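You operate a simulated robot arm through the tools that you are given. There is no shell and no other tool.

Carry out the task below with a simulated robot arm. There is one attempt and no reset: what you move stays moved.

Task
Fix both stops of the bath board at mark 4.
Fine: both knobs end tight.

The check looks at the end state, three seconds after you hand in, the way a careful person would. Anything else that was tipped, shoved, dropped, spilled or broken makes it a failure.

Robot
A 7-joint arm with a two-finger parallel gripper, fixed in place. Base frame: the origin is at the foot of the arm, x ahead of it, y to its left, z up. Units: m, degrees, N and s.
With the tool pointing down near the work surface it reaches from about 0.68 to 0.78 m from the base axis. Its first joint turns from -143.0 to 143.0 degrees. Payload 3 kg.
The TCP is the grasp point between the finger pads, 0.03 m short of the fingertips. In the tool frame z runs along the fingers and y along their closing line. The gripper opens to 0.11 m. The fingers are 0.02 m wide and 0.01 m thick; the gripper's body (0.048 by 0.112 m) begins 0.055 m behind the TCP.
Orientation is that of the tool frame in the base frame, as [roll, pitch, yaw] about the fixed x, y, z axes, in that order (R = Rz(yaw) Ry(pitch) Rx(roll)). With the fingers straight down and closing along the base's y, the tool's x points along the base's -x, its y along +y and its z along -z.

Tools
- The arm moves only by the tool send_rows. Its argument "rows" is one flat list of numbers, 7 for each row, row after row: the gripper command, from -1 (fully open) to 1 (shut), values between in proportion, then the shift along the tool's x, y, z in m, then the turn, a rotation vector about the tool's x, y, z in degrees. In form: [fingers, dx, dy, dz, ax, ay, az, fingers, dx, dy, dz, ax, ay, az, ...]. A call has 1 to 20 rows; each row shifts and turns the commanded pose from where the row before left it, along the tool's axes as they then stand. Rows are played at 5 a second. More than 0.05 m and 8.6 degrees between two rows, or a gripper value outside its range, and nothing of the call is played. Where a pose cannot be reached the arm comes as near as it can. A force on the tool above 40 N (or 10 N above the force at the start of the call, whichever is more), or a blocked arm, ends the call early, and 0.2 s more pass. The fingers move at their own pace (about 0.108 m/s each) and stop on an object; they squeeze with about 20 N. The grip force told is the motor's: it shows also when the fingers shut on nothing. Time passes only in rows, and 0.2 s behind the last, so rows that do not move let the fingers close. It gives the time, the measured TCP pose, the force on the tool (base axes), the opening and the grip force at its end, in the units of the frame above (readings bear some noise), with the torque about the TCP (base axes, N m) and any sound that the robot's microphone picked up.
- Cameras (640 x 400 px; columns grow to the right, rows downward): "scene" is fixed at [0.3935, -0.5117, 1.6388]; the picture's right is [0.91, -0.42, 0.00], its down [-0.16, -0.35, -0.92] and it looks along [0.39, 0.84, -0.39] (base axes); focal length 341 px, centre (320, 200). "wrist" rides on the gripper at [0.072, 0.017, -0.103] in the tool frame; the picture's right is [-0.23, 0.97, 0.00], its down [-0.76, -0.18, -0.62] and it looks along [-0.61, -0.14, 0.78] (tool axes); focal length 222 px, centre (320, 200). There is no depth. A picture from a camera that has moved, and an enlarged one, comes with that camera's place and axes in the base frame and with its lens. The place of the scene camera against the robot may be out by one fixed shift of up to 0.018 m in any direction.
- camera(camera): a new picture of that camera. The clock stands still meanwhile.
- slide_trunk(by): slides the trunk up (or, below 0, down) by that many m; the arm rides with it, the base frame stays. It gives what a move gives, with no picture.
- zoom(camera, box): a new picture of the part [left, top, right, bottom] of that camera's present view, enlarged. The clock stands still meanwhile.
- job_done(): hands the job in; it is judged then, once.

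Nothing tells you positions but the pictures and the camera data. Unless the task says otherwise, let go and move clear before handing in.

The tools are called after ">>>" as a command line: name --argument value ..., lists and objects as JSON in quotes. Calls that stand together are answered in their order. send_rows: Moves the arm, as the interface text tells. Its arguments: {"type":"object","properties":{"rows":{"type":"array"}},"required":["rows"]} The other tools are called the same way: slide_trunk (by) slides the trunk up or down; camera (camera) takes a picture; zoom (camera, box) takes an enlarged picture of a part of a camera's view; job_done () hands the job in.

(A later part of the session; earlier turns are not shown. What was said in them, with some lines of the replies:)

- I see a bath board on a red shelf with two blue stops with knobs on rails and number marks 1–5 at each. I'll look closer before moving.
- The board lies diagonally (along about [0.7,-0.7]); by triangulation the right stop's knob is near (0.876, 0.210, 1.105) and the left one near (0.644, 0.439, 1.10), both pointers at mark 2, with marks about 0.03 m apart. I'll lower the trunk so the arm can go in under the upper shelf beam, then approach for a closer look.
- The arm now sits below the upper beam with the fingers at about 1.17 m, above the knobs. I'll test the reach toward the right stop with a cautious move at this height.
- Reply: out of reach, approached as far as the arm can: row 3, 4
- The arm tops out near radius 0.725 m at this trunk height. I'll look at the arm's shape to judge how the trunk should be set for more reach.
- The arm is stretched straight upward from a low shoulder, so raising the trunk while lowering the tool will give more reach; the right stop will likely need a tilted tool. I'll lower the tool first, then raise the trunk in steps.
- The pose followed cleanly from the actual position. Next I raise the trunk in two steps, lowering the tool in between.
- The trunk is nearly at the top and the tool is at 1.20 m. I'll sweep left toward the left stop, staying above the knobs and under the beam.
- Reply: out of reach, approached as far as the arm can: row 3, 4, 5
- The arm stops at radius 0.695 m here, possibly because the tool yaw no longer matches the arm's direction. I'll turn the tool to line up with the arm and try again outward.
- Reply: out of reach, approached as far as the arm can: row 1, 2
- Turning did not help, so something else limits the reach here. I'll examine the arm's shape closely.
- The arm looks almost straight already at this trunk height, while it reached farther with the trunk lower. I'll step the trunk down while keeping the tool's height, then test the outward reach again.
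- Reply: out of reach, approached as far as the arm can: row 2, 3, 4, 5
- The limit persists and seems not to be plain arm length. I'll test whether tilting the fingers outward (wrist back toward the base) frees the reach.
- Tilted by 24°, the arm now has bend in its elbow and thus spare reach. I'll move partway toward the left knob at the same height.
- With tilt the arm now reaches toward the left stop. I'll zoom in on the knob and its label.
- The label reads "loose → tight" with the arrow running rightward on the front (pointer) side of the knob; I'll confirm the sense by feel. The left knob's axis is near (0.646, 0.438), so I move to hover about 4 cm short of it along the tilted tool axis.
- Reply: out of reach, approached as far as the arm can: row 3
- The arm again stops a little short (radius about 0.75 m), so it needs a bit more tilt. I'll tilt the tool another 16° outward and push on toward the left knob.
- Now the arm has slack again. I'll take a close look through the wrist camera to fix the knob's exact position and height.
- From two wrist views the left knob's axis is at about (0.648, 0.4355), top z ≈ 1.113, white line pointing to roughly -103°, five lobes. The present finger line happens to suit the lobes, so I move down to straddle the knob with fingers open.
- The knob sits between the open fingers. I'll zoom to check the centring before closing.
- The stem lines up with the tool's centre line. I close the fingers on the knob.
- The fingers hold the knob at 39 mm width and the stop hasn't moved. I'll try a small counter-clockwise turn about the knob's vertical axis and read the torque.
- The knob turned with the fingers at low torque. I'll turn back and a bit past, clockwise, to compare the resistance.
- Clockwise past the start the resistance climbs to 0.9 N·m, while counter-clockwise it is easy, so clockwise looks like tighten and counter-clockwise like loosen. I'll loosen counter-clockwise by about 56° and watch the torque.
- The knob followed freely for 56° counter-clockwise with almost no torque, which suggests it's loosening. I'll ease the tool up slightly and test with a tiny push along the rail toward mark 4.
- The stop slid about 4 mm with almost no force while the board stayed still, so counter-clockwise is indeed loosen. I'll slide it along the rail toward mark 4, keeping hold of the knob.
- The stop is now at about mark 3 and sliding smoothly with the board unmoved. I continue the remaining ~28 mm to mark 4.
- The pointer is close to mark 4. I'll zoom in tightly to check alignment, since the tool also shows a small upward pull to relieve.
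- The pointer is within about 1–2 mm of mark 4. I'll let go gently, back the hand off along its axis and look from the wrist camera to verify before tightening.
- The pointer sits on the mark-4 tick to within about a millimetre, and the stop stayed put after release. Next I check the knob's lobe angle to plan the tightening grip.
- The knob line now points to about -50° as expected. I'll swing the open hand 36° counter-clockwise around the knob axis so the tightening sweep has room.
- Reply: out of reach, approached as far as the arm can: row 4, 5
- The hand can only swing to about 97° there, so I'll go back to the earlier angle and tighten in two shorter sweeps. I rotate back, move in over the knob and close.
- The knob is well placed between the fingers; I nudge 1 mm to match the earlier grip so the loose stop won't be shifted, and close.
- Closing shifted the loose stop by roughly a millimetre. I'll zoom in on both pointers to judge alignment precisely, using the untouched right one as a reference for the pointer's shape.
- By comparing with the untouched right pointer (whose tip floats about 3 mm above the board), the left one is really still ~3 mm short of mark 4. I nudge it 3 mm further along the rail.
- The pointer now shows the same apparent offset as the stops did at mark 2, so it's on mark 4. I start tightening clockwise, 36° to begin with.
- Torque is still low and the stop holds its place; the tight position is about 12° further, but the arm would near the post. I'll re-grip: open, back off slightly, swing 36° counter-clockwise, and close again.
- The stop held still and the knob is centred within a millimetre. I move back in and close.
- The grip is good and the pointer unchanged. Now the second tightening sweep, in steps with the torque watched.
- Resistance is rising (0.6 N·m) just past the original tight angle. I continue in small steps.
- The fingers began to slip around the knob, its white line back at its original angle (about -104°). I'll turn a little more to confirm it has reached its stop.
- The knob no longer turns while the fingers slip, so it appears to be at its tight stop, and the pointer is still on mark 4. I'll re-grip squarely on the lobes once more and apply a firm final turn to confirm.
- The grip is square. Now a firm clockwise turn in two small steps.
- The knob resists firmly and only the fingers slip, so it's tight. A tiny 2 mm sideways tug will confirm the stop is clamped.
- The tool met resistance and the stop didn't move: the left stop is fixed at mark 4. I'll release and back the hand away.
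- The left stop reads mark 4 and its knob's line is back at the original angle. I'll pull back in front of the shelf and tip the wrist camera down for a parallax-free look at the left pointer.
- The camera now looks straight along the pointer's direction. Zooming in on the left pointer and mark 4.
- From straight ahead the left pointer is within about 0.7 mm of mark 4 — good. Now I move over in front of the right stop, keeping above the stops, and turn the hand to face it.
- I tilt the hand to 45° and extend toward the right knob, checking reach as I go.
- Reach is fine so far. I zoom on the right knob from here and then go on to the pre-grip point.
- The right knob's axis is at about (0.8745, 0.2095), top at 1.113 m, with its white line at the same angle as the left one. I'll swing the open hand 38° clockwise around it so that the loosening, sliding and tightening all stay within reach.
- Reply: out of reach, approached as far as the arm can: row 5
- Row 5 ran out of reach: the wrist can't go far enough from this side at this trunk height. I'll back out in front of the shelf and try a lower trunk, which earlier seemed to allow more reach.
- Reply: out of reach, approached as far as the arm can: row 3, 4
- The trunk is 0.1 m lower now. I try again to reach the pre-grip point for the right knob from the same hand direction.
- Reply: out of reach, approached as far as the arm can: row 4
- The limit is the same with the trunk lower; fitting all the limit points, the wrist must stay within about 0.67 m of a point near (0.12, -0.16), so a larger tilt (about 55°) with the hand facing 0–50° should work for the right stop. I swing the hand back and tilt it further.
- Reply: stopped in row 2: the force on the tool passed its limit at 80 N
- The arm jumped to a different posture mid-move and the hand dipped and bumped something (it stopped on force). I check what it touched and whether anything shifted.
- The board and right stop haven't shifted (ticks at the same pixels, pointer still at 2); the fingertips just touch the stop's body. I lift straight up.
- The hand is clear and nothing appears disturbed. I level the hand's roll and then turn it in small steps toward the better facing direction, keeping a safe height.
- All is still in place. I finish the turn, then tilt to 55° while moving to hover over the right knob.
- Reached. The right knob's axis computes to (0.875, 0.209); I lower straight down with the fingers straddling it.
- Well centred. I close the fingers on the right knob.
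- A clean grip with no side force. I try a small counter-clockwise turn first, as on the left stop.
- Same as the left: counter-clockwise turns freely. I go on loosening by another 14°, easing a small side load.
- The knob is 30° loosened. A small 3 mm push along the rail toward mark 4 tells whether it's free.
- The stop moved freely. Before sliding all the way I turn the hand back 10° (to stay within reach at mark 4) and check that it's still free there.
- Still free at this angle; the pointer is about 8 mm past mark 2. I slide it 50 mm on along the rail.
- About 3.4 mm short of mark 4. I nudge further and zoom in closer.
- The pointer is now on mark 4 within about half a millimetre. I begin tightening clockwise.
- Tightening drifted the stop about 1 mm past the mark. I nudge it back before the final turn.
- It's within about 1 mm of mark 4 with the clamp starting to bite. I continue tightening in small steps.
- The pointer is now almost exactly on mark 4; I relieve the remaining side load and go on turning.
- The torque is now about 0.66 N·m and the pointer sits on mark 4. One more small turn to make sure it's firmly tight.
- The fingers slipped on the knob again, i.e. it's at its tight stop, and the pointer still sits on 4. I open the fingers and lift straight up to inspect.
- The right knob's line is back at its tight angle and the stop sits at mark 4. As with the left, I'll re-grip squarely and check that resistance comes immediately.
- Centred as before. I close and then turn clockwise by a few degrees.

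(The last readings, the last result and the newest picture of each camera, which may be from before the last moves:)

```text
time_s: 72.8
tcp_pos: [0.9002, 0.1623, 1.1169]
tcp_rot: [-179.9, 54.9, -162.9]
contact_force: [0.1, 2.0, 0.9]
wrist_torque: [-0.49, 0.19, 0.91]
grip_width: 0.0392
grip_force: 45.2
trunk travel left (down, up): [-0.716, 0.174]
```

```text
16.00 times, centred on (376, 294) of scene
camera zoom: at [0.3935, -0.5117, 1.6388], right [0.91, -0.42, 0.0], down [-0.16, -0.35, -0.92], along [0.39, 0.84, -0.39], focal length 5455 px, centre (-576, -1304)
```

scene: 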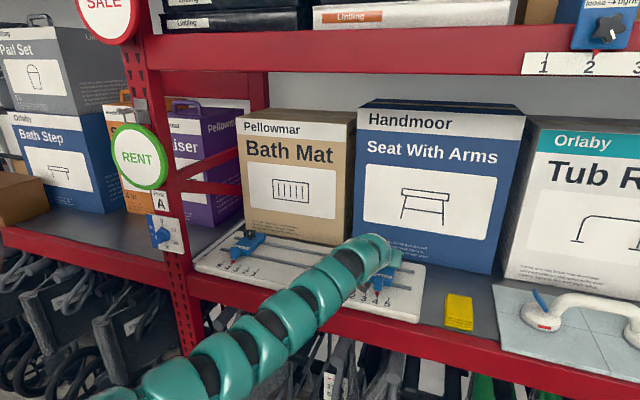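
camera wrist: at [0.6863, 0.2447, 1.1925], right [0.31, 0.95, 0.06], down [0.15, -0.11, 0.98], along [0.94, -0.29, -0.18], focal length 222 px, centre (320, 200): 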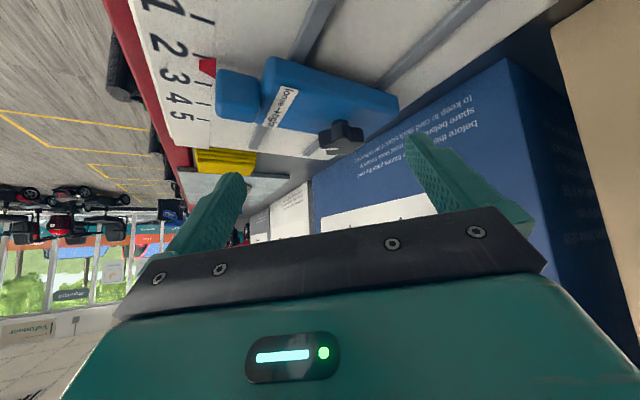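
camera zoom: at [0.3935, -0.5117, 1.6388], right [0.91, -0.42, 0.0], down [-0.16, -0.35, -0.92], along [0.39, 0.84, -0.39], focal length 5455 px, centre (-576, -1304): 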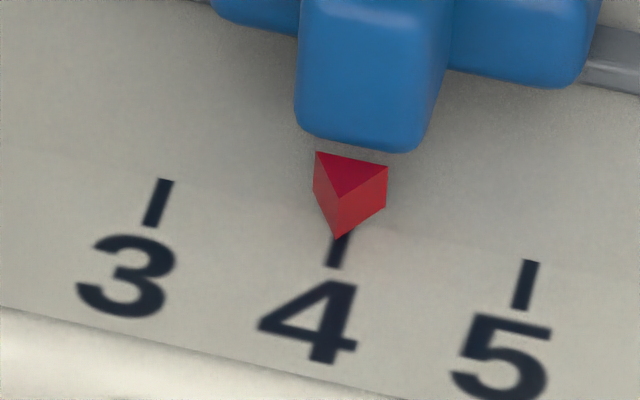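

Resistance rose promptly to 0.9 N·m with the pointer steady on mark 4 — the right knob is tight. I let go and lift clear.

>>> send_rows --rows '[0.2, 0, 0, 0, 0, 0, 0, -0.2, 0, 0, 0, 0, 0, 0, -0.8, 0, 0, 0, 0, 0, 0, -0.8, -0.0205, 0, -0.0143, 0, 0, 0, -0.8, -0.0246, 0, -0.0172, 0, 0, 0, -0.8, 0, 0, 0, 0, 0, 0]'

>>> zoom --camera "scene" --box '[364, 286, 388, 302]'

>>> zoom --camera "wrist" --box '[210, 60, 430, 200]'

```text
time_s: 74.2
tcp_pos: [0.9033, 0.1626, 1.1724]
tcp_rot: [179.8, 55.0, -162.9]
contact_force: [-0.4, -0.4, -0.4]
wrist_torque: [0.02, 0.01, 0.02]
grip_width: 0.0992
grip_force: 0.0
trunk travel left (down, up): [-0.716, 0.174]
```

```text
16.00 times, centred on (376, 294) of scene
camera zoom: at [0.3935, -0.5117, 1.6388], right [0.91, -0.42, 0.0], down [-0.16, -0.35, -0.92], along [0.39, 0.84, -0.39], focal length 5455 px, centre (-576, -1304)
```

zoom: 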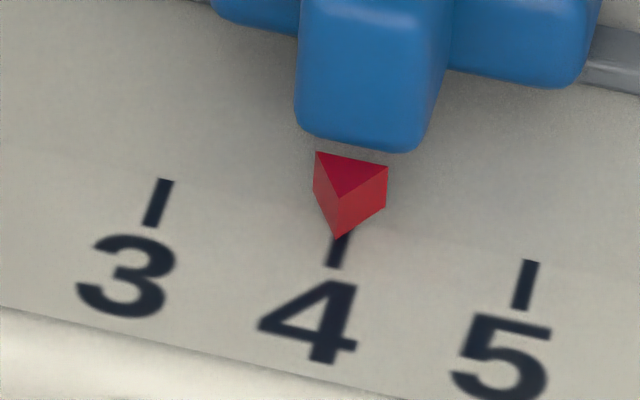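

```text
2.86 times, centred on (320, 130) of wrist
camera zoom: at [0.7762, 0.1416, 1.1701], right [-0.16, 0.97, 0.19], down [-0.02, -0.19, 0.98], along [0.99, 0.16, 0.05], focal length 635 px, centre (320, 400)
```

zoom: 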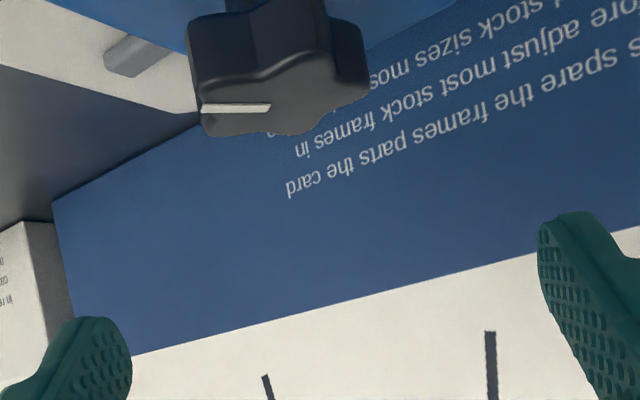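

Everything stays put. I retreat along the way I came, un-tilting the hand as I go.

>>> send_rows --rows '[-0.8, 0.0139, 0.0108, -0.0372, 0, 7, 0, -0.8, 0.0182, 0.0118, -0.0351, 0, 7, 0, -0.8, 0.0256, 0.0118, -0.0289, 0, 7, 0]'

>>> send_rows --rows '[-0.8, 0.0317, 0.0118, -0.0214, 0, 7, 0, -0.8, 0.0341, 0.0118, -0.0174, 0, 8, 0, -0.8, 0.0389, 0.0022, -0.0134, 0, 8, 0]'

>>> camera --camera "scene"

>>> camera --camera "wrist"

```text
time_s: 75.0
tcp_pos: [0.7792, 0.1627, 1.1993]
tcp_rot: [180.0, 34.0, -162.9]
contact_force: [-0.4, -0.2, -1.2]
wrist_torque: [-0.03, 0.0, 0.0]
grip_width: 0.0989
grip_force: 0.0
trunk travel left (down, up): [-0.716, 0.174]
```

```text
time_s: 75.8
tcp_pos: [0.6616, 0.1473, 1.1961]
tcp_rot: [179.9, 10.8, -163.0]
contact_force: [-0.4, 0.1, -0.4]
wrist_torque: [0.02, 0.0, 0.0]
grip_width: 0.0988
grip_force: 0.0
trunk travel left (down, up): [-0.716, 0.174]
```

```text
taken
```

scene: 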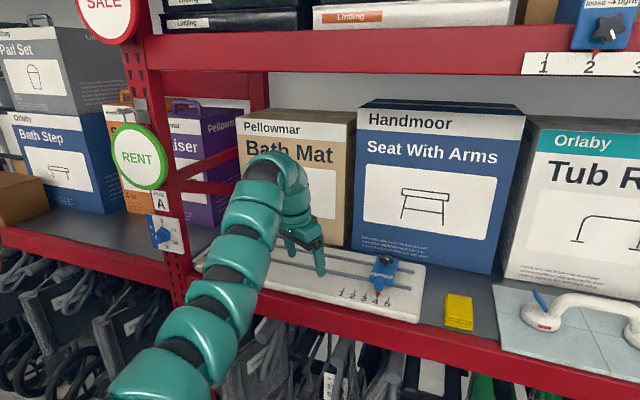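

```text
taken
camera wrist: at [0.5695, 0.1368, 1.2825], right [-0.07, 1.0, 0.04], down [0.66, 0.01, 0.76], along [0.75, 0.08, -0.65], focal length 222 px, centre (320, 200)
```

wrist: 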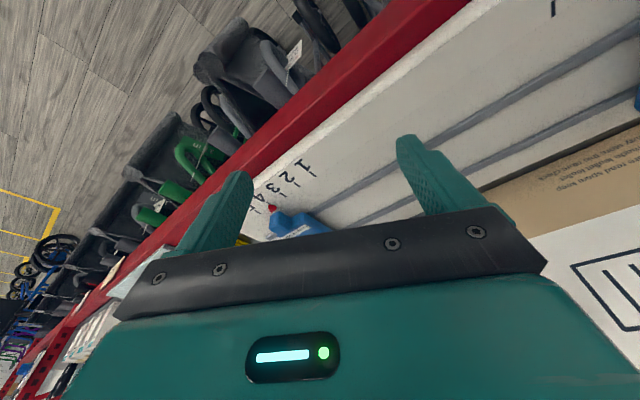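

The right stop is clear and at mark 4. I return the hand to about its starting pose so that I can see the left stop as well.

>>> send_rows --rows '[-0.8, 0.022, -0.004, -0.003, 0, 5, 0, -0.8, 0.02, -0.004, 0, 0, 5, 0]'

>>> slide_trunk --by 0.15

>>> camera --camera "scene"

>>> zoom --camera "scene" --box '[180, 210, 440, 340]'

>>> zoom --camera "scene" --box '[225, 254, 249, 270]'

>>> zoom --camera "scene" --box '[364, 286, 388, 302]'

```text
time_s: 76.4
tcp_pos: [0.627, 0.1339, 1.1813]
tcp_rot: [179.8, 1.0, -162.8]
contact_force: [0.4, 0.5, 0.2]
wrist_torque: [-0.03, 0.02, 0.05]
grip_width: 0.099
grip_force: 0.0
out of reach, approached as far as the arm can: row 2
trunk travel left (down, up): [-0.716, 0.174]
```

```text
time_s: 78.1
tcp_pos: [0.6273, 0.1325, 1.3312]
tcp_rot: [179.8, 1.2, -162.8]
contact_force: [-0.1, -0.1, -0.5]
wrist_torque: [-0.01, 0.01, 0.02]
grip_width: 0.0989
grip_force: 0.0
trunk travel left (down, up): [-0.866, 0.024]
```

```text
taken
```

scene: 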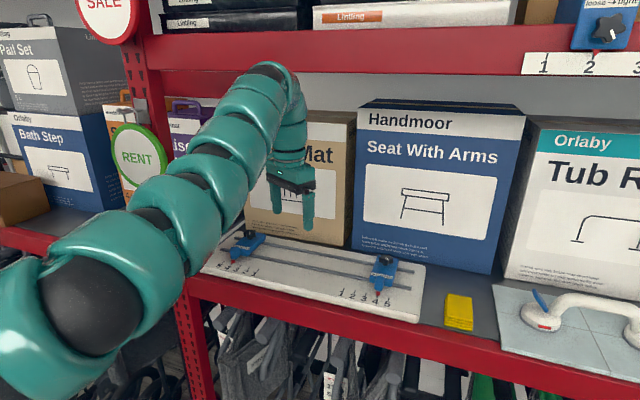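

```text
2.46 times, centred on (310, 275) of scene
camera zoom: at [0.3935, -0.5117, 1.6388], right [0.91, -0.42, 0.0], down [-0.16, -0.35, -0.92], along [0.39, 0.84, -0.39], focal length 839 px, centre (345, 15)
```

zoom: 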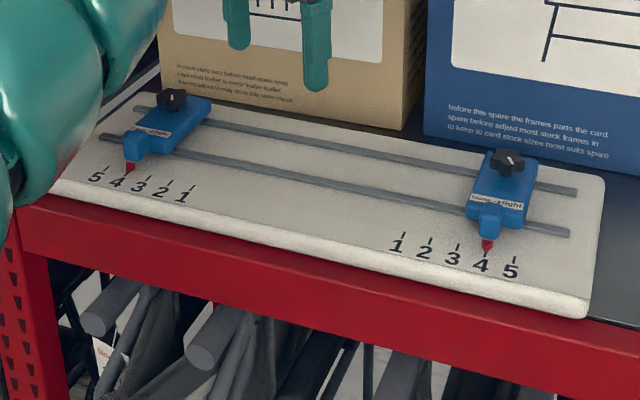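

```text
16.00 times, centred on (237, 262) of scene
camera zoom: at [0.3935, -0.5117, 1.6388], right [0.91, -0.42, 0.0], down [-0.16, -0.35, -0.92], along [0.39, 0.84, -0.39], focal length 5455 px, centre (1648, -792)
```

zoom: 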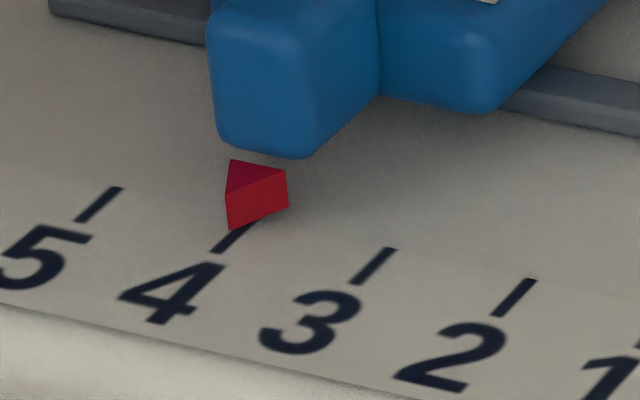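

```text
16.00 times, centred on (376, 294) of scene
camera zoom: at [0.3935, -0.5117, 1.6388], right [0.91, -0.42, 0.0], down [-0.16, -0.35, -0.92], along [0.39, 0.84, -0.39], focal length 5455 px, centre (-576, -1304)
```

zoom: 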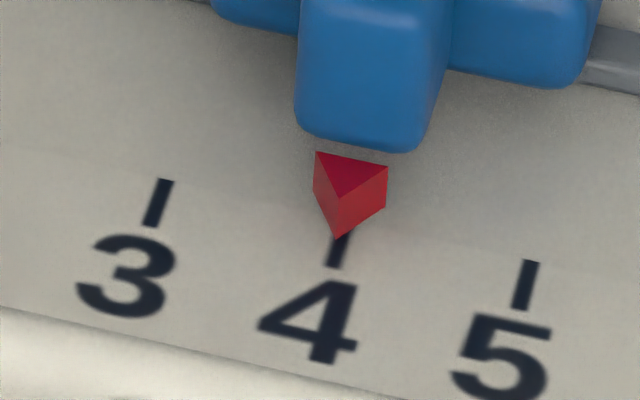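

Both pointers read mark 4, both knobs are tight with their lines at the tight angle, the board and surroundings are unmoved, and the open hand is clear near its starting pose. I hand the job in.

>>> job_done

```text
The job is handed in.
```

I fixed both stops of the bath board at mark 4 and tightened both knobs, then handed the job in. The result of the check isn't back yet.

- **Position:** the left pointer is about 0.7 mm from its mark, and the right one about 0.5 mm.
- **Tightness:** each knob gave strong resistance when I gripped it again and turned it clockwise, about 0.56 N·m on the left and 0.9 N·m on the right. A small sideways tug on the left stop didn't move it. I didn't tug-test the right one.
- **One bump:** while I was moving in on the right stop, the arm suddenly changed posture. The hand dipped, touched the stop's body and stopped when the force limit tripped at 80 N. In pictures before and after, the board's marks were in the same place and the pointer still read 2, so I saw no sign that anything had shifted.

The board hasn't moved, and I saw nothing else out of place. The gripper is open and clear, close to where it started.
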